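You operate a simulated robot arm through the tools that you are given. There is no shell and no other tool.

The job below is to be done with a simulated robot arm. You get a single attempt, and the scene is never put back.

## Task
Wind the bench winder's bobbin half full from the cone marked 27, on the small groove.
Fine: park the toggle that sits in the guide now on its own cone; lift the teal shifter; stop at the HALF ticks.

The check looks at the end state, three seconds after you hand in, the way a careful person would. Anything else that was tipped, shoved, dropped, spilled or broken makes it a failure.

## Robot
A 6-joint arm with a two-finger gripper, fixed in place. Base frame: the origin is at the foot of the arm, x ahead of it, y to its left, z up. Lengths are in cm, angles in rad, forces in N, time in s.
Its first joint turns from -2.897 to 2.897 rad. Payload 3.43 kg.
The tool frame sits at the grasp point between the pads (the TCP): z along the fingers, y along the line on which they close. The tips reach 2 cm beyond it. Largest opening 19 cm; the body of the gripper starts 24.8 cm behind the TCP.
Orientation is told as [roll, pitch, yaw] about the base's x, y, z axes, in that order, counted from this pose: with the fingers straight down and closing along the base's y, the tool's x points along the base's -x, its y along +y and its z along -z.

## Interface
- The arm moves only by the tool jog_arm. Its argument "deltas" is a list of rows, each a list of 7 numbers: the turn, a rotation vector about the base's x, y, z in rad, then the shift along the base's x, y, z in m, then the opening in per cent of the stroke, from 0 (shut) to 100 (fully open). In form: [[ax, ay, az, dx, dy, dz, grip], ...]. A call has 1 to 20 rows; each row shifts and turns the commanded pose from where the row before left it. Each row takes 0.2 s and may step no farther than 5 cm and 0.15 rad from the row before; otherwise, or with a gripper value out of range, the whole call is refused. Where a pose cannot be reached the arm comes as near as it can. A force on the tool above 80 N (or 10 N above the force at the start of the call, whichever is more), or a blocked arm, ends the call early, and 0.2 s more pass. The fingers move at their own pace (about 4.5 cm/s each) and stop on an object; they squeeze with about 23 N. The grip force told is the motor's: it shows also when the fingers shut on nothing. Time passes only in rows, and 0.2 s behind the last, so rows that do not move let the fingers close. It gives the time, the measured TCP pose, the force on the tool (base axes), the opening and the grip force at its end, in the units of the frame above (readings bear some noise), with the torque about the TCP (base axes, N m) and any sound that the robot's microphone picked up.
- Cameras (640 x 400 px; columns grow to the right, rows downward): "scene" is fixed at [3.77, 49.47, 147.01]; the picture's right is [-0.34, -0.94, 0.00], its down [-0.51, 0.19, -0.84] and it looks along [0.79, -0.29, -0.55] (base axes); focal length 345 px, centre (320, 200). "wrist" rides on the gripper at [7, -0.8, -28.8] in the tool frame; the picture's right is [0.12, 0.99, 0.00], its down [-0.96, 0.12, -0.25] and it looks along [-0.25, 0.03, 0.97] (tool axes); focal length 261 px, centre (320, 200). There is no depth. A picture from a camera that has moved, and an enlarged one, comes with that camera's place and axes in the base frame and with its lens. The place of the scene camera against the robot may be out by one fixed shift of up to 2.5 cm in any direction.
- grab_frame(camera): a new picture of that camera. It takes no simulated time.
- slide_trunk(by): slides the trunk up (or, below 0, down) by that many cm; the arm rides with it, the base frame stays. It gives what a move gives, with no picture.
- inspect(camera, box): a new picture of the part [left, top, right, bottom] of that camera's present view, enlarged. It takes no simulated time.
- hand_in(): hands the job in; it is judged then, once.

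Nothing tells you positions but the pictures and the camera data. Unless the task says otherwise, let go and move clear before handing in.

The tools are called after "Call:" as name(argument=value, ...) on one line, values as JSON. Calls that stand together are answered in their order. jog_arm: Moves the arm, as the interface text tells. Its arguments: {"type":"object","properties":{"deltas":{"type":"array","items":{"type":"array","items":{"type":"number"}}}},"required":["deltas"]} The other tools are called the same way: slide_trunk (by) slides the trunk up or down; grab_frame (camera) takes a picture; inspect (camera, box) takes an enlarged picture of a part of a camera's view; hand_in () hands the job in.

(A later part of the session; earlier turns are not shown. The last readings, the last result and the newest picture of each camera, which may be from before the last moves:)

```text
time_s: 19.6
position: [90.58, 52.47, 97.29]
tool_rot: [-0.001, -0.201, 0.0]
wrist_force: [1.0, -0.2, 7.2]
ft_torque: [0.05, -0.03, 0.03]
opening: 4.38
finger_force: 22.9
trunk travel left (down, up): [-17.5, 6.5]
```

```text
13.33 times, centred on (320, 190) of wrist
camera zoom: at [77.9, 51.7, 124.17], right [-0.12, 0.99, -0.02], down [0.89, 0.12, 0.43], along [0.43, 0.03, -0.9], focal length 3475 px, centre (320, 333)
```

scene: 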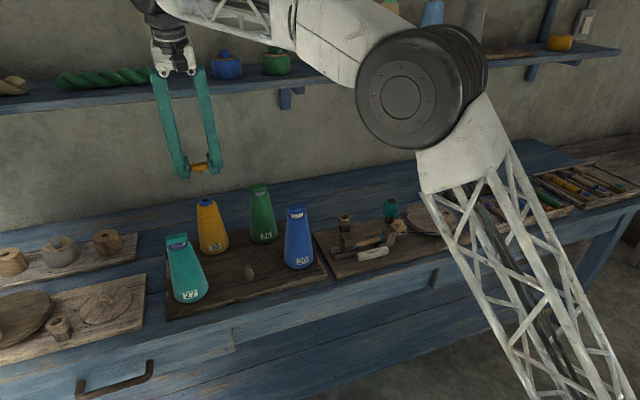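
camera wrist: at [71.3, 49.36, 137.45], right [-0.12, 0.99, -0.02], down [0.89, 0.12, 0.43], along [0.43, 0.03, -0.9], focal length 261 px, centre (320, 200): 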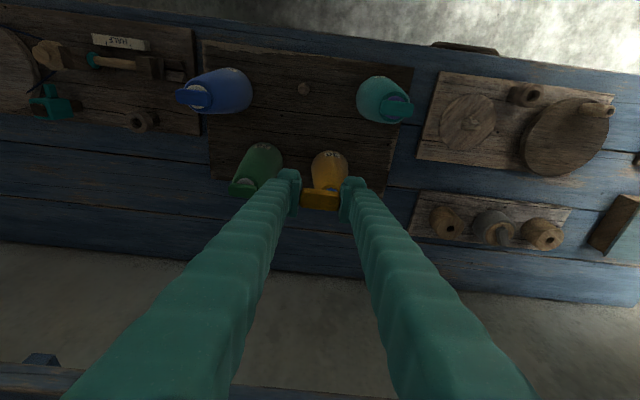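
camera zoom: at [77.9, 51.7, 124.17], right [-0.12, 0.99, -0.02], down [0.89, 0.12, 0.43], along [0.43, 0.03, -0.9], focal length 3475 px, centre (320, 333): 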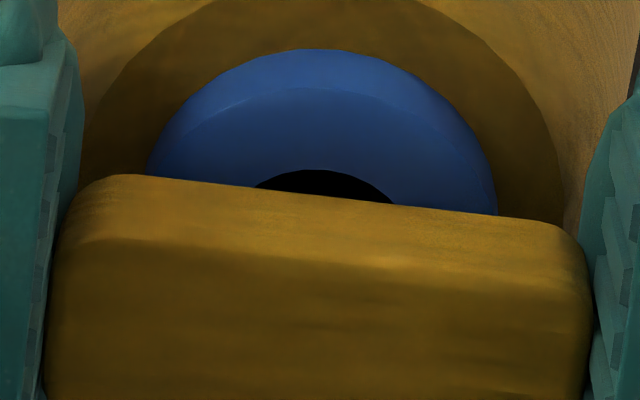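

The toggle looks about 0.3–0.4 cm too far out in +x relative to the ring: the hole's front edge shows, while it is hidden on the green one. I'll lift the peg clear, shift -x by about 0.33 cm, and check again.

Call:
jog_arm(deltas=[[0, 0, 0, 0, 0, 0.006, 0], [0, 0, 0, 0, 0, 0.01, 0], [0, 0, 0, -0.0033, 0, 0, 0], [0, 0, 0, 0, 0, 0, 0], [0, 0, 0, 0, 0, 0, 0]])

Call:
inspect(camera="scene", box=[190, 180, 222, 205])

Call:
inspect(camera="wrist", box=[290, 165, 350, 210])

```text
time_s: 20.8
position: [90.19, 52.65, 98.71]
tool_rot: [-0.004, -0.2, -0.001]
wrist_force: [-0.9, 0.8, 0.1]
ft_torque: [0.0, 0.02, 0.0]
opening: 4.38
finger_force: 23.3
trunk travel left (down, up): [-17.5, 6.5]
```

```text
16.00 times, centred on (206, 192) of scene
camera zoom: at [3.77, 49.47, 147.01], right [-0.34, -0.94, 0.0], down [-0.51, 0.19, -0.84], along [0.79, -0.29, -0.55], focal length 5520 px, centre (2144, 320)
```

zoom: 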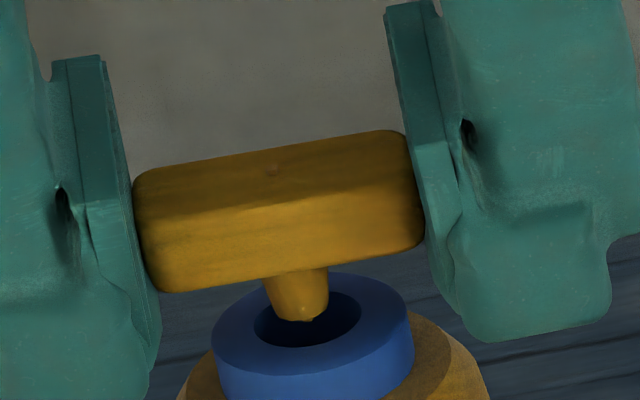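

```text
8.89 times, centred on (320, 188) of wrist
camera zoom: at [77.59, 51.71, 125.7], right [-0.12, 0.99, -0.02], down [0.89, 0.12, 0.43], along [0.43, 0.03, -0.9], focal length 2317 px, centre (320, 311)
```

zoom: 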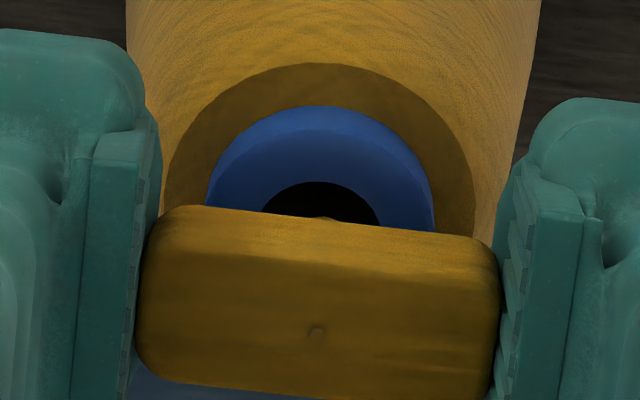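

Now both views show the tapered peg centred over the hole. Lowering again in small steps until it seats.

Call:
jog_arm(deltas=[[0, 0, 0, 0, 0, -0.005, 0], [0, 0, 0, 0, 0, -0.004, 0], [0, 0, 0, 0, 0, -0.003, 0], [0, 0, 0, 0, 0, -0.001, 0], [0, 0, 0, 0, 0, 0, 0]])

Call:
inspect(camera="scene", box=[190, 185, 222, 210])

Call:
inspect(camera="wrist", box=[290, 165, 350, 210])

```text
time_s: 22.0
position: [90.11, 52.44, 97.49]
tool_rot: [0.0, -0.199, 0.001]
wrist_force: [0.1, -0.5, -0.5]
ft_torque: [-0.01, -0.02, -0.01]
opening: 4.34
finger_force: 23.4
trunk travel left (down, up): [-17.5, 6.5]
```

```text
16.00 times, centred on (206, 198) of scene
camera zoom: at [3.77, 49.47, 147.01], right [-0.34, -0.94, 0.0], down [-0.51, 0.19, -0.84], along [0.79, -0.29, -0.55], focal length 5520 px, centre (2144, 240)
```

zoom: 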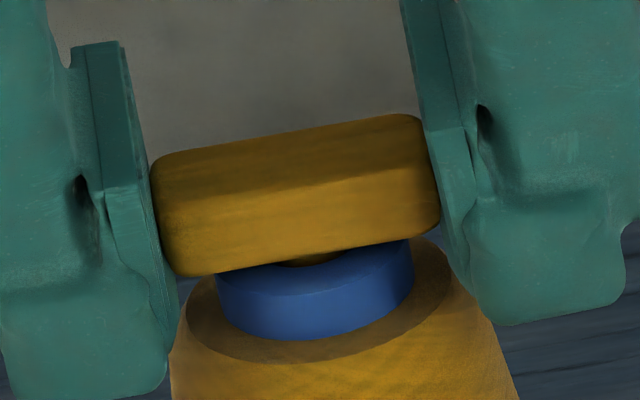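

```text
8.89 times, centred on (320, 188) of wrist
camera zoom: at [77.61, 51.67, 124.4], right [-0.12, 0.99, -0.02], down [0.89, 0.12, 0.43], along [0.43, 0.03, -0.9], focal length 2317 px, centre (320, 311)
```

zoom: 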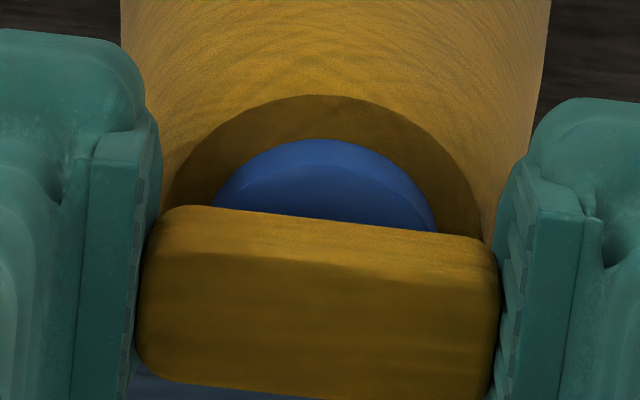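

The peg now fills the hole with a small gap under the toggle and no force. Lowering a couple more millimetres.

Call:
jog_arm(deltas=[[0, 0, 0, 0, 0, -0.0015, 0], [0, 0, 0, 0, 0, -0.0015, 0], [0, 0, 0, 0, 0, 0, 0]])

Call:
inspect(camera="scene", box=[190, 185, 222, 210])

```text
time_s: 22.8
position: [90.18, 52.57, 97.33]
tool_rot: [0.0, -0.203, 0.0]
wrist_force: [1.1, 0.0, 5.4]
ft_torque: [0.02, -0.03, 0.02]
opening: 4.35
finger_force: 22.8
trunk travel left (down, up): [-17.5, 6.5]
```

```text
16.00 times, centred on (206, 198) of scene
camera zoom: at [3.77, 49.47, 147.01], right [-0.34, -0.94, 0.0], down [-0.51, 0.19, -0.84], along [0.79, -0.29, -0.55], focal length 5520 px, centre (2144, 240)
```

zoom: 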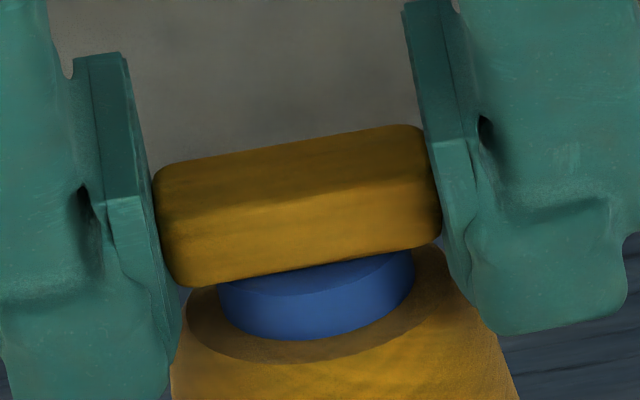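

It now sits like the green one, with 5 N of contact. I'll ease off half a millimetre, open the fingers modestly, and look before moving away.

Call:
jog_arm(deltas=[[0, 0, 0, 0, 0, 0.0006, 0], [0, 0, 0, 0, 0, 0, 24], [0, 0, 0, 0, 0, 0, 26], [0, 0, 0, 0, 0, 0, 30], [0, 0, 0, 0, 0, 0, 36], [0, 0, 0, 0, 0, 0, 40], [0, 0, 0, 0, 0, 0, 40]])

Call:
inspect(camera="scene", box=[180, 175, 232, 215])

Call:
grab_frame(camera="wrist")

```text
time_s: 24.4
position: [90.2, 52.5, 97.21]
tool_rot: [0.0, -0.2, 0.0]
wrist_force: [-0.3, 0.1, 1.2]
ft_torque: [-0.04, -0.03, 0.01]
opening: 7.56
finger_force: 0.1
trunk travel left (down, up): [-17.5, 6.5]
```

```text
10.00 times, centred on (206, 195) of scene
camera zoom: at [3.77, 49.47, 147.01], right [-0.34, -0.94, 0.0], down [-0.51, 0.19, -0.84], along [0.79, -0.29, -0.55], focal length 3450 px, centre (1460, 250)
```

zoom: 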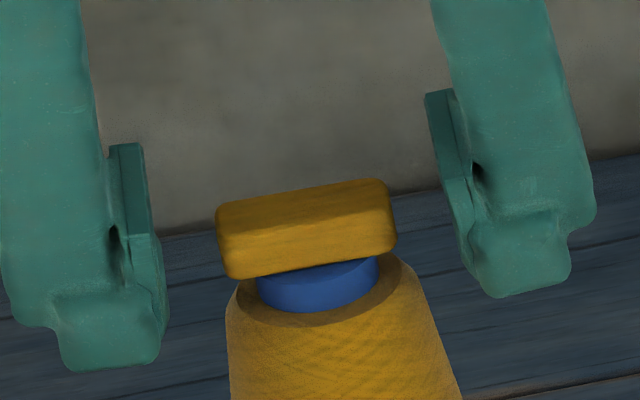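

```text
taken
camera wrist: at [77.61, 51.7, 124.14], right [-0.12, 0.99, -0.02], down [0.89, 0.12, 0.43], along [0.43, 0.03, -0.9], focal length 261 px, centre (320, 200)
```

wrist: 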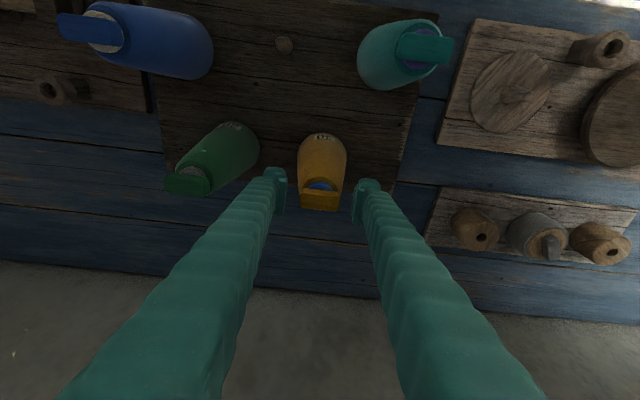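

The orange toggle is parked on cone 30. Rising clear, then moving above the teal toggle on cone 27 with the same tilt.

Call:
jog_arm(deltas=[[0, 0, 0, 0, 0, 0.02, 40], [0, 0, 0, 0, 0, 0.04, 45], [0, 0, 0, 0, 0, 0.04, 48], [0, 0, 0, -0.041, 0.019, 0, 48], [0, 0, 0, -0.041, 0.019, 0, 48], [0, 0, 0, -0.04, 0.018, 0, 48], [0, 0, 0, -0.04, 0.018, 0, 48], [0, 0, 0, 0, 0, 0, 48]])

Call:
inspect(camera="wrist", box=[250, 120, 390, 220])

Call:
grab_frame(camera="scene")

Call:
inspect(camera="scene", box=[185, 180, 235, 220])

```text
time_s: 26.2
position: [73.99, 59.98, 107.25]
tool_rot: [0.0, -0.201, 0.002]
wrist_force: [1.0, 0.1, 0.6]
ft_torque: [0.01, -0.02, 0.03]
opening: 9.11
finger_force: 0.0
trunk travel left (down, up): [-17.5, 6.5]
```

```text
4.00 times, centred on (320, 170) of wrist
camera zoom: at [61.35, 59.09, 134.11], right [-0.12, 0.99, -0.02], down [0.89, 0.11, 0.43], along [0.43, 0.03, -0.9], focal length 1043 px, centre (320, 320)
```

zoom: 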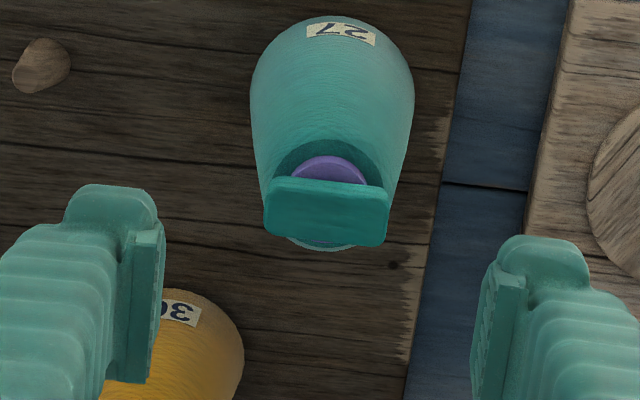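

```text
taken
```

scene: 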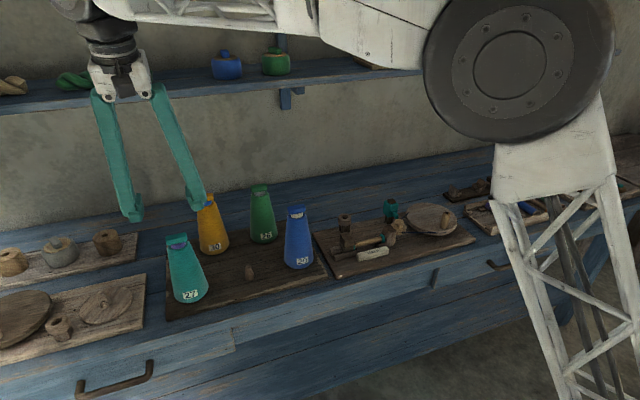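

```text
10.00 times, centred on (210, 200) of scene
camera zoom: at [3.77, 49.47, 147.01], right [-0.34, -0.94, 0.0], down [-0.51, 0.19, -0.84], along [0.79, -0.29, -0.55], focal length 3450 px, centre (1420, 200)
```

zoom: 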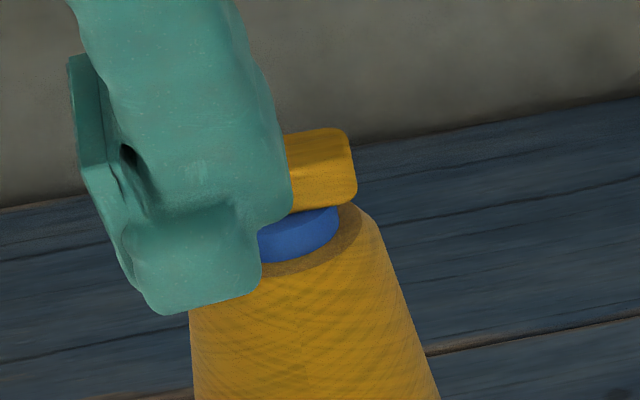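

The teal toggle centre is at about (74.5, 60.05). Descending to the same relative grip height (TCP z≈97.3) with the fingers clear of its ends.

Call:
jog_arm(deltas=[[0, 0, 0, 0.001, 0.0007, -0.03, 48], [0, 0, 0, 0, 0, -0.03, 48], [0, 0, 0, 0, 0, -0.025, 48], [0, 0, 0, 0, 0, -0.0145, 48], [0, 0, 0, 0, 0, 0, 48]])

Call:
inspect(camera="wrist", box=[250, 140, 390, 240])

Call:
inspect(camera="scene", box=[145, 210, 225, 270])

```text
time_s: 27.4
position: [74.07, 60.03, 97.19]
tool_rot: [-0.002, -0.2, 0.001]
wrist_force: [-0.7, 0.5, 0.1]
ft_torque: [-0.02, -0.02, 0.02]
opening: 9.12
finger_force: 0.1
trunk travel left (down, up): [-17.5, 6.5]
```

```text
4.00 times, centred on (320, 190) of wrist
camera zoom: at [61.52, 59.17, 124.11], right [-0.12, 0.99, -0.02], down [0.89, 0.12, 0.43], along [0.43, 0.03, -0.9], focal length 1043 px, centre (320, 240)
```

zoom: 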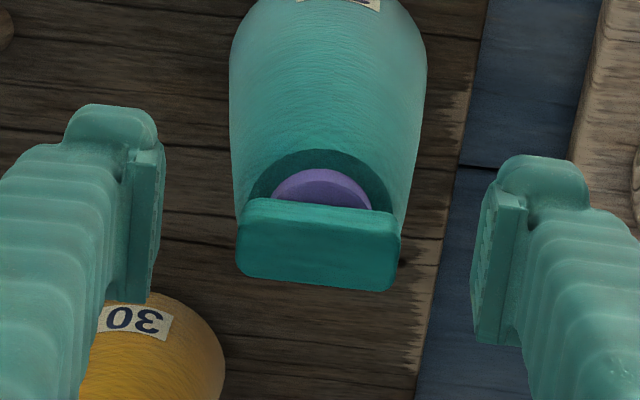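

```text
6.67 times, centred on (185, 240) of scene
camera zoom: at [3.77, 49.47, 147.01], right [-0.34, -0.94, 0.0], down [-0.51, 0.19, -0.84], along [0.79, -0.29, -0.55], focal length 2300 px, centre (1220, -67)
```

zoom: 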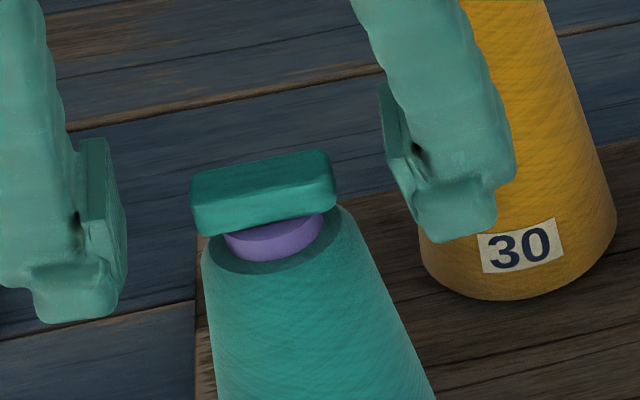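

Nearly the same relative pose as the first grasp; I'll nudge +x by 0.15 cm and +z by 0.1 cm, then close on the teal toggle.

Call:
jog_arm(deltas=[[0, 0, 0, 0.0015, 0, 0.001, 48], [0, 0, 0, 0, 0, 0, 30], [0, 0, 0, 0, 0, 0, 24], [0, 0, 0, 0, 0, 0, 0], [0, 0, 0, 0, 0, 0, 0], [0, 0, 0, 0, 0, 0, 0], [0, 0, 0, 0, 0, 0, 0]])

Call:
inspect(camera="wrist", box=[270, 130, 370, 220])

Call:
inspect(camera="scene", box=[145, 210, 225, 270])

```text
time_s: 29.0
position: [74.25, 60.05, 97.42]
tool_rot: [0.0, -0.201, -0.001]
wrist_force: [-0.7, -0.2, -0.5]
ft_torque: [0.0, 0.02, 0.04]
opening: 4.35
finger_force: 21.9
trunk travel left (down, up): [-17.5, 6.5]
```

```text
4.44 times, centred on (320, 175) of wrist
camera zoom: at [61.66, 59.17, 124.26], right [-0.12, 0.99, -0.02], down [0.89, 0.12, 0.43], along [0.43, 0.03, -0.9], focal length 1158 px, centre (320, 311)
```

zoom: 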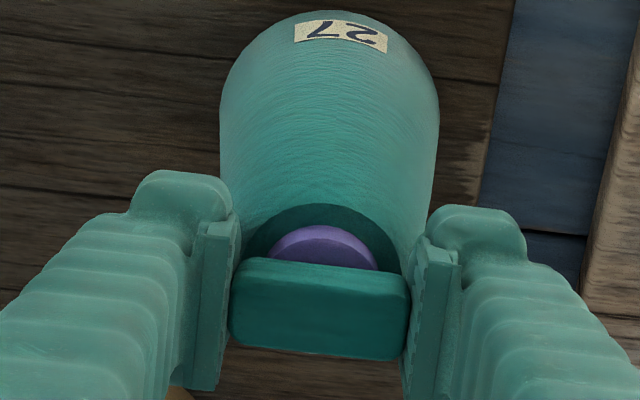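

```text
6.67 times, centred on (185, 240) of scene
camera zoom: at [3.77, 49.47, 147.01], right [-0.34, -0.94, 0.0], down [-0.51, 0.19, -0.84], along [0.79, -0.29, -0.55], focal length 2300 px, centre (1220, -67)
```

zoom: 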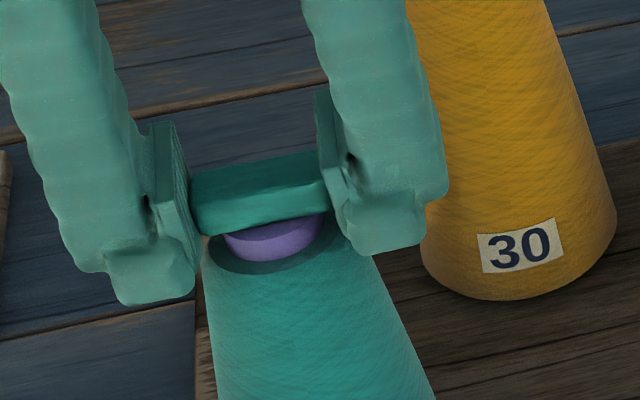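

Teal toggle is gripped in the same position as the orange one was. Lifting gently, then carrying it at height to above the guide.

Call:
jog_arm(deltas=[[0, 0, 0, 0, 0, 0.005, 0], [0, 0, 0, 0, 0, 0.01, 0], [0, 0, 0, 0, 0, 0.02, 0], [0, 0, 0, 0, 0, 0.04, 0], [0, 0, 0, 0, 0, 0.045, 0], [0, 0, 0, 0, 0, 0, 0]])

Call:
grab_frame(camera="scene")

Call:
inspect(camera="wrist", box=[270, 130, 370, 220])

```text
time_s: 30.4
position: [74.29, 59.94, 109.33]
tool_rot: [-0.001, -0.2, 0.0]
wrist_force: [0.3, 0.1, -0.6]
ft_torque: [0.04, -0.05, -0.02]
opening: 4.37
finger_force: 22.9
trunk travel left (down, up): [-17.5, 6.5]
```

```text
taken
```

scene: 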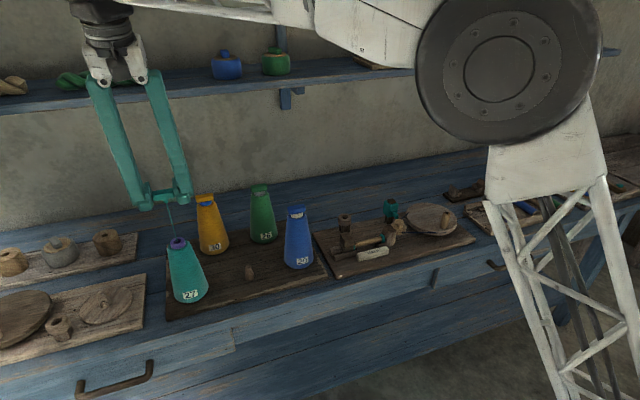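

```text
4.44 times, centred on (320, 175) of wrist
camera zoom: at [61.69, 59.11, 136.35], right [-0.12, 0.99, -0.02], down [0.89, 0.12, 0.43], along [0.43, 0.03, -0.9], focal length 1158 px, centre (320, 311)
```

zoom: 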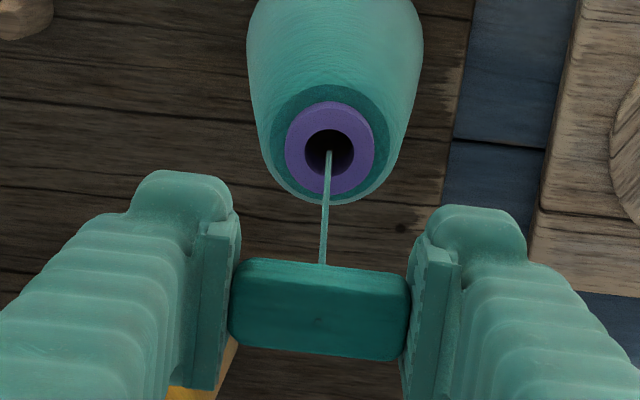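

The teal toggle is free with its thread trailing from cone 27. Carrying it over to the guide, stopping about 10 cm above the seat.

Call:
jog_arm(deltas=[[0, 0, 0, 0.0097, -0.0469, 0, 0], [0, 0, 0, 0.0097, -0.0469, 0, 0], [0, 0, 0, 0.0097, -0.0469, 0, 0], [0, 0, 0, 0.0097, -0.0469, 0, 0], [0, 0, 0, 0.0097, -0.0469, 0, 0], [0, 0, 0, 0.0097, -0.0469, 0, 0], [0, 0, 0, 0.0097, -0.0469, 0, 0], [0, 0, 0, 0.0097, -0.0469, 0, 0], [0, 0, 0, 0.0097, -0.0469, 0, 0], [0, 0, 0, 0.0095, -0.0473, 0, 0], [0, 0, 0, 0, 0, -0.045, 0], [0, 0, 0, 0, 0, -0.045, 0], [0, 0, 0, 0, 0, -0.045, 0], [0, 0, 0, 0, 0, 0, 0], [0, 0, 0, 0, 0, 0, 0]])

Call:
inspect(camera="wrist", box=[270, 130, 370, 220])

Call:
inspect(camera="scene", box=[310, 130, 430, 250])

```text
time_s: 33.6
position: [83.78, 13.12, 95.97]
tool_rot: [-0.002, -0.2, 0.0]
wrist_force: [0.0, 0.1, -0.1]
ft_torque: [0.02, 0.01, 0.01]
opening: 4.38
finger_force: 22.8
trunk travel left (down, up): [-17.5, 6.5]
```

```text
4.44 times, centred on (320, 175) of wrist
camera zoom: at [71.29, 12.12, 122.83], right [-0.12, 0.99, -0.02], down [0.89, 0.12, 0.43], along [0.43, 0.03, -0.9], focal length 1158 px, centre (320, 311)
```

zoom: 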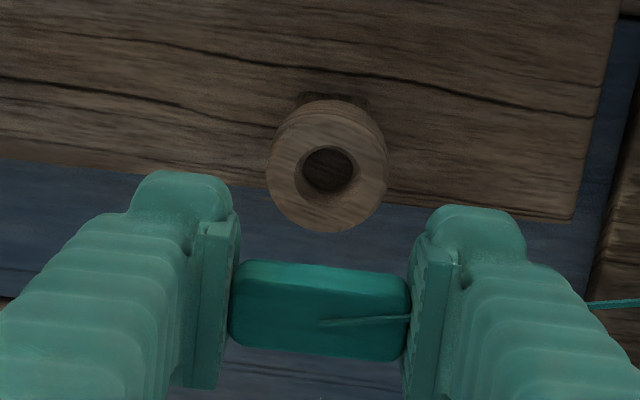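

```text
3.33 times, centred on (370, 190) of scene
camera zoom: at [3.77, 49.47, 147.01], right [-0.34, -0.94, 0.0], down [-0.51, 0.19, -0.84], along [0.79, -0.29, -0.55], focal length 1150 px, centre (153, 233)
```

zoom: 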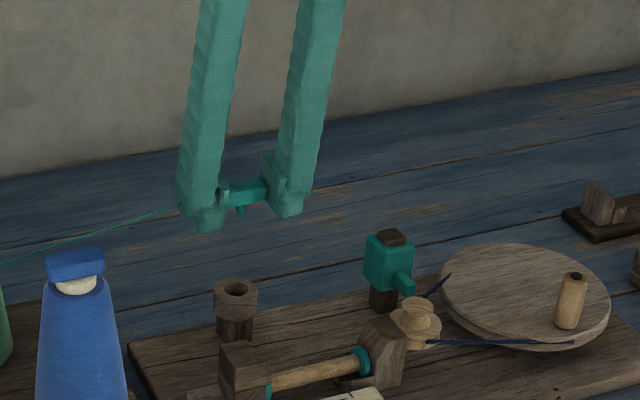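

The guide hole sits where it should relative to the toggle; I'll make a 0.1 cm +x correction, lower to just above it, and check again.

Call:
jog_arm(deltas=[[0, 0, 0, 0.001, 0, -0.03, 0], [0, 0, 0, 0, 0, -0.03, 0], [0, 0, 0, 0, 0, -0.019, 0], [0, 0, 0, 0, 0, 0, 0], [0, 0, 0, 0, 0, 0, 0]])

Call:
inspect(camera="wrist", box=[290, 165, 350, 210])

Call:
inspect(camera="scene", box=[325, 190, 365, 222])

```text
time_s: 34.8
position: [84.09, 12.97, 87.9]
tool_rot: [0.0, -0.199, -0.001]
wrist_force: [-0.1, -0.6, -0.9]
ft_torque: [0.02, -0.01, -0.02]
opening: 4.37
finger_force: 22.8
trunk travel left (down, up): [-17.5, 6.5]
```

```text
8.89 times, centred on (320, 188) of wrist
camera zoom: at [71.46, 12.13, 114.87], right [-0.12, 0.99, -0.02], down [0.89, 0.12, 0.43], along [0.43, 0.03, -0.9], focal length 2317 px, centre (320, 311)
```

zoom: 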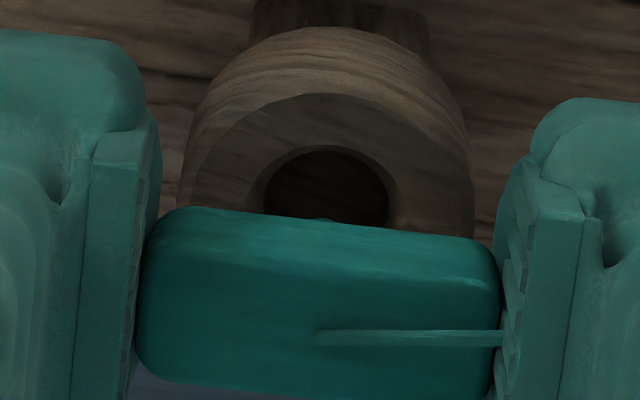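

```text
12.50 times, centred on (345, 206) of scene
camera zoom: at [3.77, 49.47, 147.01], right [-0.34, -0.94, 0.0], down [-0.51, 0.19, -0.84], along [0.79, -0.29, -0.55], focal length 4312 px, centre (8, 125)
```

zoom: 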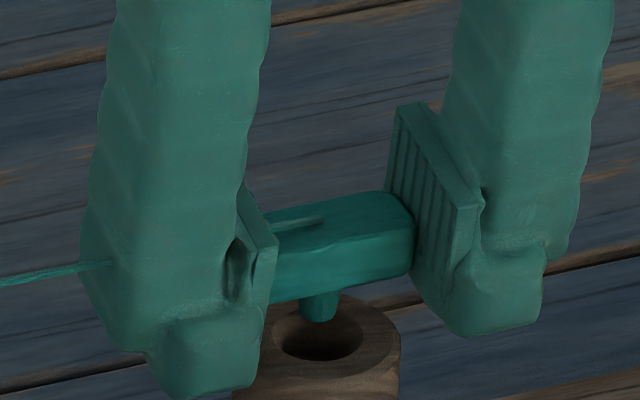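

Both views show the peg centred over the guide hole. Lowering slowly to seat it.

Call:
jog_arm(deltas=[[0, 0, 0, 0, 0, -0.006, 0], [0, 0, 0, 0, 0, -0.005, 0], [0, 0, 0, 0, 0, -0.003, 0], [0, 0, 0, 0, 0, 0, 0], [0, 0, 0, 0, 0, 0, 0]])

Call:
inspect(camera="scene", box=[325, 190, 365, 222])

Call:
inspect(camera="wrist", box=[290, 165, 350, 210])

```text
time_s: 36.0
position: [84.0, 12.94, 86.52]
tool_rot: [0.001, -0.2, 0.001]
wrist_force: [-0.4, -0.1, 0.0]
ft_torque: [0.01, 0.01, 0.0]
opening: 4.34
finger_force: 23.2
trunk travel left (down, up): [-17.5, 6.5]
```

```text
12.50 times, centred on (345, 206) of scene
camera zoom: at [3.77, 49.47, 147.01], right [-0.34, -0.94, 0.0], down [-0.51, 0.19, -0.84], along [0.79, -0.29, -0.55], focal length 4312 px, centre (8, 125)
```

zoom: 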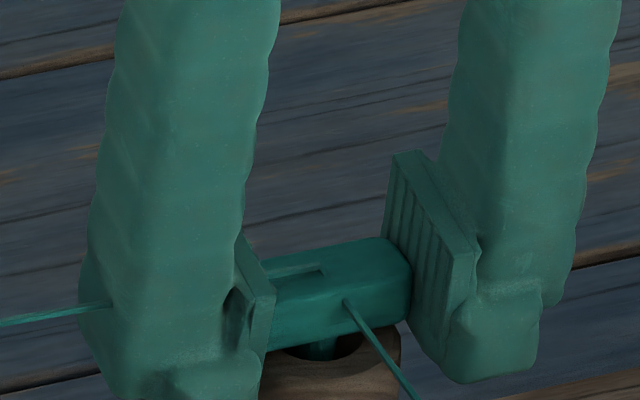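

```text
8.89 times, centred on (320, 188) of wrist
camera zoom: at [71.41, 12.16, 113.5], right [-0.12, 0.99, -0.02], down [0.89, 0.12, 0.43], along [0.43, 0.03, -0.9], focal length 2317 px, centre (320, 311)
```

zoom: 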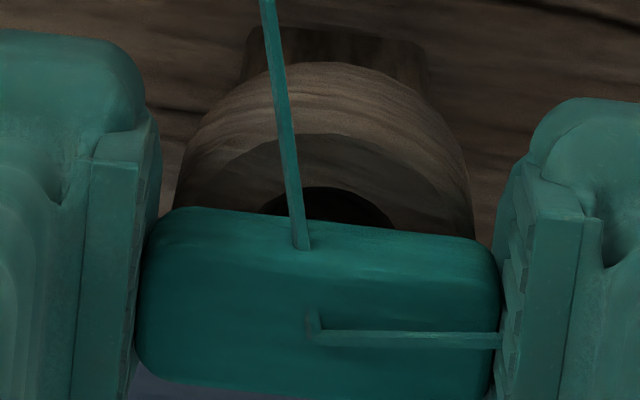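

The thread now runs on to the bobbin and the peg is entering the guide. Lowering the last few millimetres until there's contact.

Call:
jog_arm(deltas=[[0, 0, 0, 0, 0, -0.002, 0], [0, 0, 0, 0, 0, -0.0015, 0], [0, 0, 0, 0, 0, -0.001, 0], [0, 0, 0, 0, 0, 0, 0]])

Call:
inspect(camera="scene", box=[325, 195, 365, 227])

Call:
inspect(camera="wrist", box=[290, 165, 350, 210])

```text
time_s: 37.0
position: [83.89, 13.09, 86.15]
tool_rot: [-0.001, -0.201, 0.0]
wrist_force: [0.7, 5.2, 2.6]
ft_torque: [0.07, -0.01, 0.0]
opening: 4.4
finger_force: 23.3
trunk travel left (down, up): [-17.5, 6.5]
```

```text
12.50 times, centred on (345, 211) of scene
camera zoom: at [3.77, 49.47, 147.01], right [-0.34, -0.94, 0.0], down [-0.51, 0.19, -0.84], along [0.79, -0.29, -0.55], focal length 4312 px, centre (8, 62)
```

zoom: 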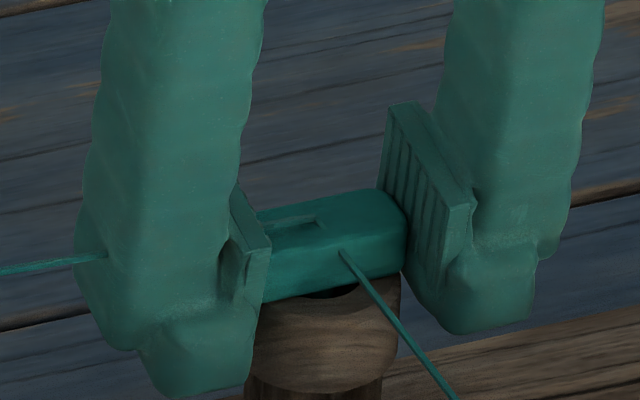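

```text
8.89 times, centred on (320, 188) of wrist
camera zoom: at [71.41, 12.25, 113.09], right [-0.12, 0.99, -0.02], down [0.89, 0.12, 0.43], along [0.43, 0.03, -0.9], focal length 2317 px, centre (320, 311)
```

zoom: 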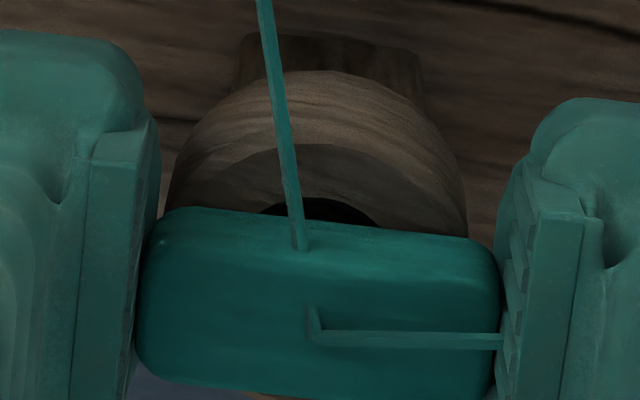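

There's slight side contact of about 5 N at seat height, which looks like a fingertip brushing the guide cup. The toggle is in place, so I'll open the fingers slowly.

Call:
jog_arm(deltas=[[0, 0, 0, 0, 0, 0, 23.5], [0, 0, 0, 0, 0, 0, 25], [0, 0, 0, 0, 0, 0, 28], [0, 0, 0, 0, 0, 0, 33], [0, 0, 0, 0, 0, 0, 40], [0, 0, 0, 0, 0, 0, 48], [0, 0, 0, 0, 0, 0, 48]])

Call:
inspect(camera="scene", box=[325, 195, 365, 227])

Call:
inspect(camera="wrist", box=[270, 150, 370, 220])

```text
time_s: 38.6
position: [84.01, 13.0, 86.1]
tool_rot: [0.0, -0.201, -0.001]
wrist_force: [0.6, -0.6, 1.0]
ft_torque: [0.02, 0.01, 0.0]
opening: 9.11
finger_force: 0.2
trunk travel left (down, up): [-17.5, 6.5]
```

```text
12.50 times, centred on (345, 211) of scene
camera zoom: at [3.77, 49.47, 147.01], right [-0.34, -0.94, 0.0], down [-0.51, 0.19, -0.84], along [0.79, -0.29, -0.55], focal length 4312 px, centre (8, 62)
```

zoom: 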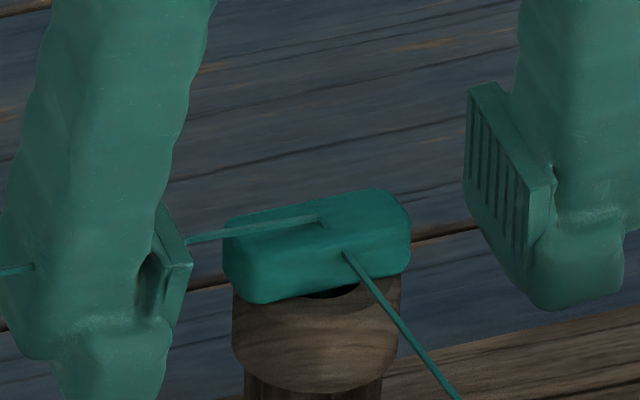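

```text
5.71 times, centred on (320, 185) of wrist
camera zoom: at [71.41, 12.2, 113.09], right [-0.12, 0.99, -0.02], down [0.89, 0.12, 0.43], along [0.43, 0.03, -0.9], focal length 1489 px, centre (320, 286)
```

zoom: 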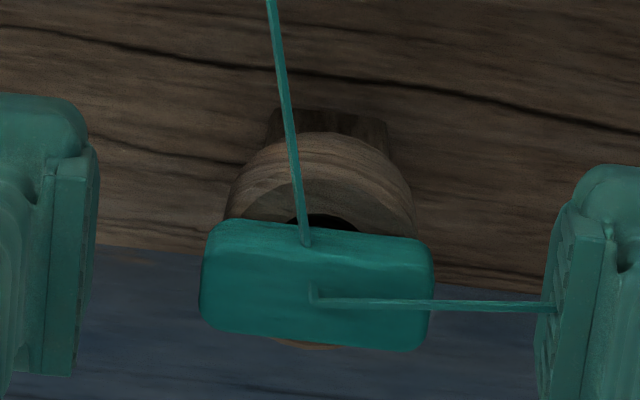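

The teal toggle is in the guide, with its thread running from cone 27 via the guide to the bobbin. I'll rise clear, straighten the tool, and move over the shifter to measure it.

Call:
jog_arm(deltas=[[0, 0, 0, 0, 0, 0.02, 48], [0, 0, 0, 0, 0, 0.04, 48], [0, 0, 0, 0, 0, 0.05, 48], [0, 0.1, 0, 0, -0.04, 0.02, 48], [0, 0.1, 0, 0, -0.04, 0, 48], [0, 0, 0, 0, -0.04, 0, 48], [0, 0, 0, 0, -0.04, 0, 48], [0, 0, 0, 0, 0, 0, 48]])

Call:
grab_frame(camera="wrist")

Call:
inspect(camera="scene", box=[375, 190, 425, 245])

Call:
inspect(camera="scene", box=[325, 195, 475, 275])

```text
time_s: 40.4
position: [84.14, -3.06, 99.22]
tool_rot: [0.0, 0.0, 0.0]
wrist_force: [-0.5, 0.3, 0.2]
ft_torque: [-0.03, -0.01, 0.01]
opening: 9.13
finger_force: 0.0
trunk travel left (down, up): [-17.5, 6.5]
```

```text
taken
camera wrist: at [77.09, -3.94, 128.06], right [-0.12, 0.99, 0.0], down [0.96, 0.12, 0.25], along [0.25, 0.03, -0.97], focal length 261 px, centre (320, 200)
```

wrist: 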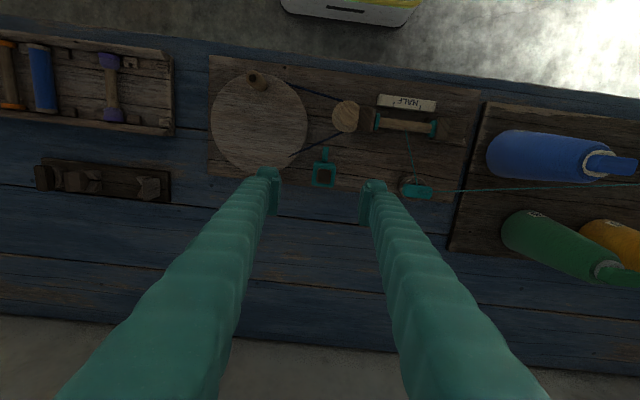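

```text
7.27 times, centred on (400, 218) of scene
camera zoom: at [3.77, 49.47, 147.01], right [-0.34, -0.94, 0.0], down [-0.51, 0.19, -0.84], along [0.79, -0.29, -0.55], focal length 2509 px, centre (-262, 73)
```

zoom: 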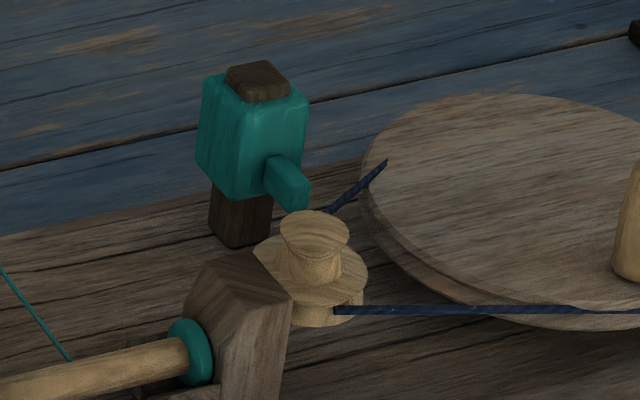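

```text
4.27 times, centred on (400, 235) of scene
camera zoom: at [3.77, 49.47, 147.01], right [-0.34, -0.94, 0.0], down [-0.51, 0.19, -0.84], along [0.79, -0.29, -0.55], focal length 1472 px, centre (-21, 51)
```

zoom: 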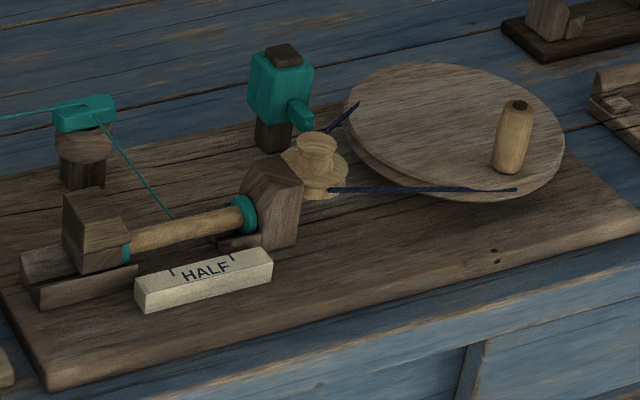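

Call:
inspect(camera="wrist", box=[280, 130, 370, 200])

Call:
inspect(camera="wrist", box=[200, 60, 480, 220])

```text
5.71 times, centred on (325, 165) of wrist
camera zoom: at [77.09, -3.94, 128.06], right [-0.12, 0.99, 0.0], down [0.96, 0.12, 0.25], along [0.25, 0.03, -0.97], focal length 1489 px, centre (291, 400)
```

zoom: 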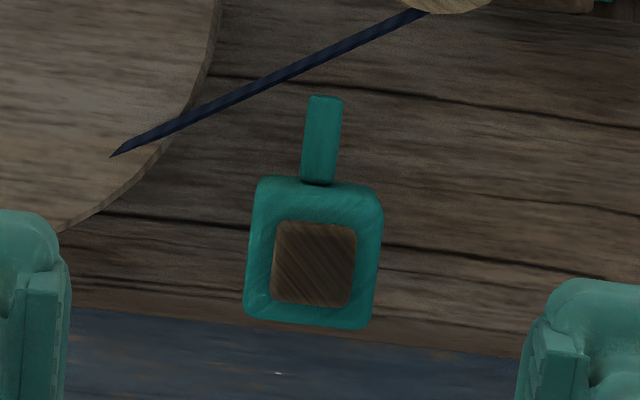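

```text
2.29 times, centred on (340, 140) of wrist
camera zoom: at [77.09, -3.94, 128.06], right [-0.12, 0.99, 0.0], down [0.96, 0.12, 0.25], along [0.25, 0.03, -0.97], focal length 596 px, centre (274, 337)
```

zoom: 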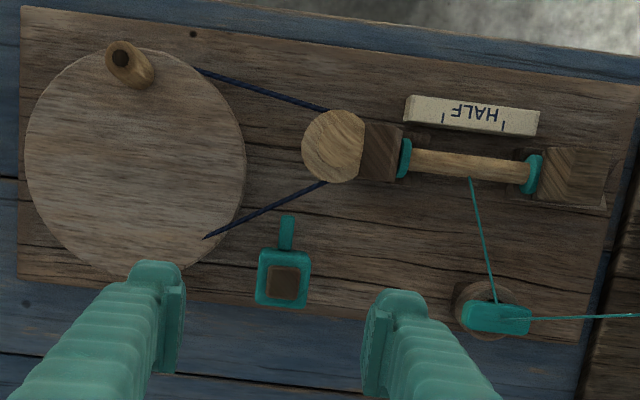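

The shifter block is centred at about (83.3, -2.6), about 3.4 cm square with its top near z 87.6. I'll narrow the opening and come down over its upper part, staying clear of the wheel rim.

Call:
jog_arm(deltas=[[0, 0, 0, -0.002, 0.0045, 0, 32], [0, 0, 0, 0, 0, -0.04, 32], [0, 0, 0, 0, 0, -0.04, 32], [0, 0, 0, 0, 0, 0, 32]])

Call:
inspect(camera="wrist", box=[250, 130, 390, 230])

Call:
inspect(camera="scene", box=[365, 180, 435, 245])

```text
time_s: 41.4
position: [83.75, -2.54, 91.12]
tool_rot: [-0.002, 0.001, -0.001]
wrist_force: [-0.9, 0.1, -0.6]
ft_torque: [-0.01, 0.04, -0.01]
opening: 6.08
finger_force: 0.2
trunk travel left (down, up): [-17.5, 6.5]
```

```text
4.00 times, centred on (320, 180) of wrist
camera zoom: at [76.83, -3.42, 120.0], right [-0.12, 0.99, 0.0], down [0.96, 0.12, 0.25], along [0.25, 0.03, -0.97], focal length 1043 px, centre (320, 280)
```

zoom: 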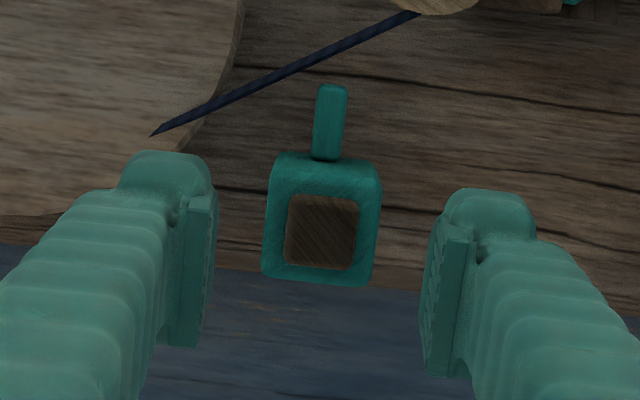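

```text
6.15 times, centred on (400, 212) of scene
camera zoom: at [3.77, 49.47, 147.01], right [-0.34, -0.94, 0.0], down [-0.51, 0.19, -0.84], along [0.79, -0.29, -0.55], focal length 2123 px, centre (-172, 123)
```

zoom: 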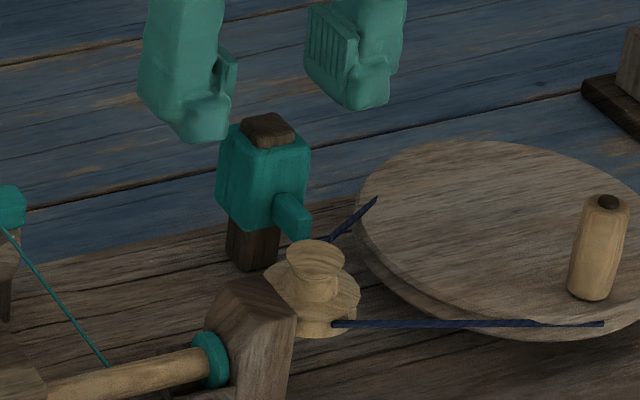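

Block is centred between the fingers. Narrowing slightly and lowering to TCP z≈87.2 to grip its upper half.

Call:
jog_arm(deltas=[[0, 0, 0, 0.003, 0, 0, 28], [0, 0, 0, 0, 0, -0.02, 28], [0, 0, 0, 0, 0, -0.019, 28], [0, 0, 0, 0, 0, 0, 28], [0, 0, 0, 0, 0, 0, 0], [0, 0, 0, 0, 0, 0, 0], [0, 0, 0, 0, 0, 0, 0], [0, 0, 0, 0, 0, 0, 0]])

Call:
inspect(camera="wrist", box=[250, 130, 390, 230])

Call:
inspect(camera="scene", box=[365, 180, 435, 245])

```text
time_s: 43.2
position: [84.14, -2.57, 87.22]
tool_rot: [-0.002, -0.001, 0.001]
wrist_force: [-0.5, -7.2, -1.8]
ft_torque: [-0.07, -0.01, 0.04]
opening: 3.51
finger_force: 45.3
trunk travel left (down, up): [-17.5, 6.5]
```

```text
4.00 times, centred on (320, 180) of wrist
camera zoom: at [77.13, -3.43, 116.13], right [-0.12, 0.99, 0.0], down [0.96, 0.11, 0.25], along [0.25, 0.03, -0.97], focal length 1043 px, centre (320, 280)
```

zoom: 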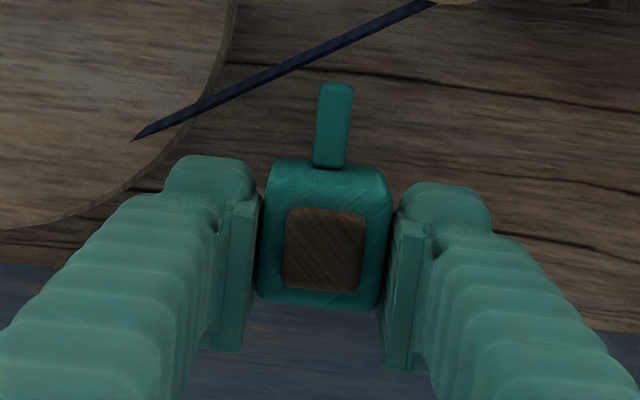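

```text
6.15 times, centred on (400, 212) of scene
camera zoom: at [3.77, 49.47, 147.01], right [-0.34, -0.94, 0.0], down [-0.51, 0.19, -0.84], along [0.79, -0.29, -0.55], focal length 2123 px, centre (-172, 123)
```

zoom: 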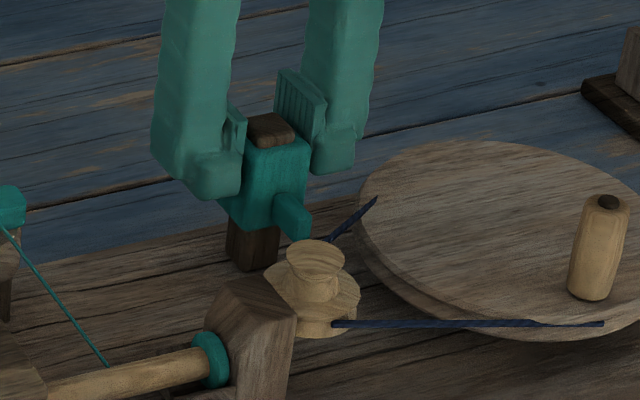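

Gripped at 3.5 cm; a side force suggests I'm about 1 mm off in y. I'll relax that and lift in small steps, watching the belt.

Call:
jog_arm(deltas=[[0, 0, 0, 0, -0.001, 0, 0], [0, 0, 0, 0, 0, 0, 0], [0, 0, 0, 0, 0, 0.003, 0], [0, 0, 0, 0, 0, 0.003, 0], [0, 0, 0, 0, 0, 0, 0]])

Call:
inspect(camera="scene", box=[365, 180, 435, 245])

```text
time_s: 44.4
position: [84.06, -2.55, 87.81]
tool_rot: [0.001, 0.002, -0.001]
wrist_force: [0.9, -0.8, -1.3]
ft_torque: [-0.01, 0.11, -0.06]
opening: 3.5
finger_force: 44.8
trunk travel left (down, up): [-17.5, 6.5]
```

```text
6.15 times, centred on (400, 212) of scene
camera zoom: at [3.77, 49.47, 147.01], right [-0.34, -0.94, 0.0], down [-0.51, 0.19, -0.84], along [0.79, -0.29, -0.55], focal length 2123 px, centre (-172, 123)
```

zoom: 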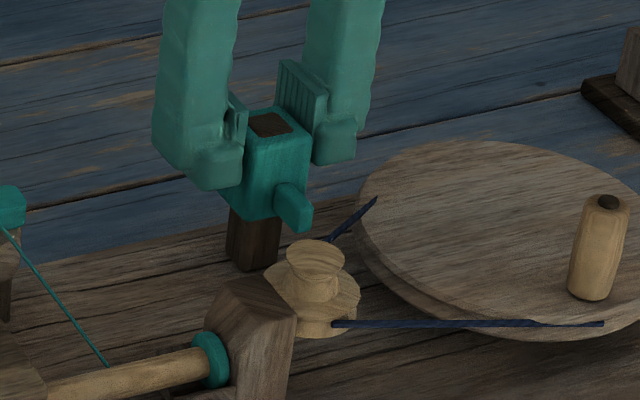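

The block slides up freely. Lifting further in small steps and watching for the belt or a stop.

Call:
jog_arm(deltas=[[0, 0, 0, 0, 0, 0.003, 0], [0, 0, 0, 0, 0, 0.003, 0], [0, 0, 0, 0, 0, 0.003, 0], [0, 0, 0, 0, 0, 0, 0]])

Call:
inspect(camera="scene", box=[365, 180, 435, 245])

```text
time_s: 45.4
position: [84.11, -2.67, 88.84]
tool_rot: [-0.001, 0.001, 0.0]
wrist_force: [1.9, 0.5, -2.0]
ft_torque: [0.03, -0.06, -0.03]
opening: 3.51
finger_force: 45.1
trunk travel left (down, up): [-17.5, 6.5]
```

```text
6.15 times, centred on (400, 212) of scene
camera zoom: at [3.77, 49.47, 147.01], right [-0.34, -0.94, 0.0], down [-0.51, 0.19, -0.84], along [0.79, -0.29, -0.55], focal length 2123 px, centre (-172, 123)
```

zoom: 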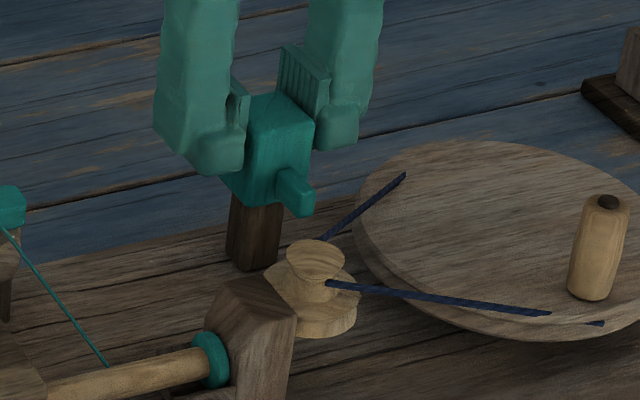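

The belt has jumped to the upper small groove after about 1.6 cm of lift. I'll try a few more millimetres to see if there's a top stop, for margin.

Call:
jog_arm(deltas=[[0, 0, 0, 0, 0, 0.0025, 0], [0, 0, 0, 0, 0, 0.0015, 0], [0, 0, 0, 0, 0, 0, 0]])

Call:
inspect(camera="scene", box=[365, 180, 435, 245])

```text
time_s: 46.2
position: [84.12, -2.58, 89.04]
tool_rot: [0.001, 0.002, 0.0]
wrist_force: [6.0, 0.8, -16.6]
ft_torque: [-0.02, -0.32, -0.01]
opening: 3.51
finger_force: 44.9
trunk travel left (down, up): [-17.5, 6.5]
```

```text
6.15 times, centred on (400, 212) of scene
camera zoom: at [3.77, 49.47, 147.01], right [-0.34, -0.94, 0.0], down [-0.51, 0.19, -0.84], along [0.79, -0.29, -0.55], focal length 2123 px, centre (-172, 123)
```

zoom: 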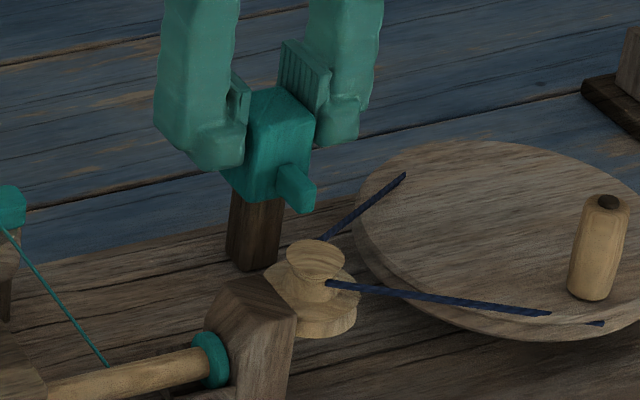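

That's the top stop, with 17 N of resistance. Easing back 2 mm to unload, then opening to see whether the shifter stays up.

Call:
jog_arm(deltas=[[0, 0, 0, 0, 0, -0.002, 0], [0, 0, 0, 0, 0, 0, 0], [0, 0, 0, 0, 0, 0, 20], [0, 0, 0, 0, 0, 0, 24], [0, 0, 0, 0, 0, 0, 28], [0, 0, 0, 0, 0, 0, 28]])

Call:
inspect(camera="scene", box=[365, 180, 435, 245])

Call:
inspect(camera="wrist", box=[250, 130, 390, 230])

```text
time_s: 47.6
position: [84.08, -2.62, 89.02]
tool_rot: [0.0, -0.002, -0.001]
wrist_force: [0.7, 1.1, 0.5]
ft_torque: [-0.01, -0.01, -0.01]
opening: 5.31
finger_force: 0.0
trunk travel left (down, up): [-17.5, 6.5]
```

```text
6.15 times, centred on (400, 212) of scene
camera zoom: at [3.77, 49.47, 147.01], right [-0.34, -0.94, 0.0], down [-0.51, 0.19, -0.84], along [0.79, -0.29, -0.55], focal length 2123 px, centre (-172, 123)
```

zoom: 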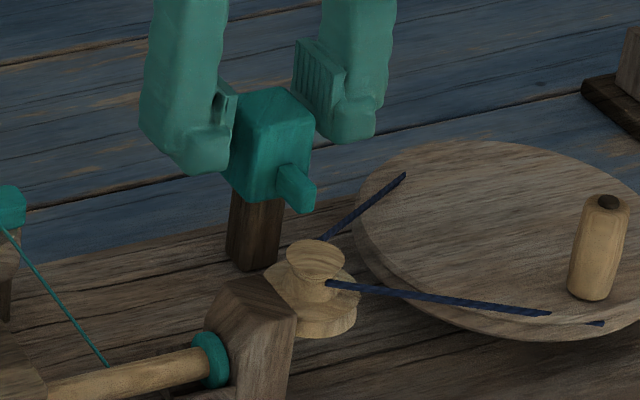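

```text
4.00 times, centred on (320, 180) of wrist
camera zoom: at [77.1, -3.46, 117.86], right [-0.12, 0.99, 0.0], down [0.96, 0.12, 0.25], along [0.25, 0.03, -0.97], focal length 1043 px, centre (320, 280)
```

zoom: 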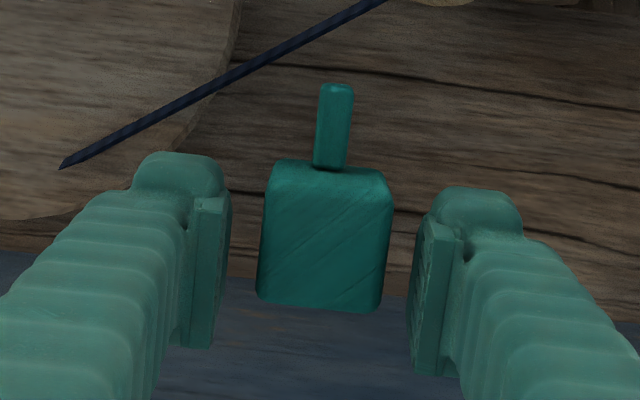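

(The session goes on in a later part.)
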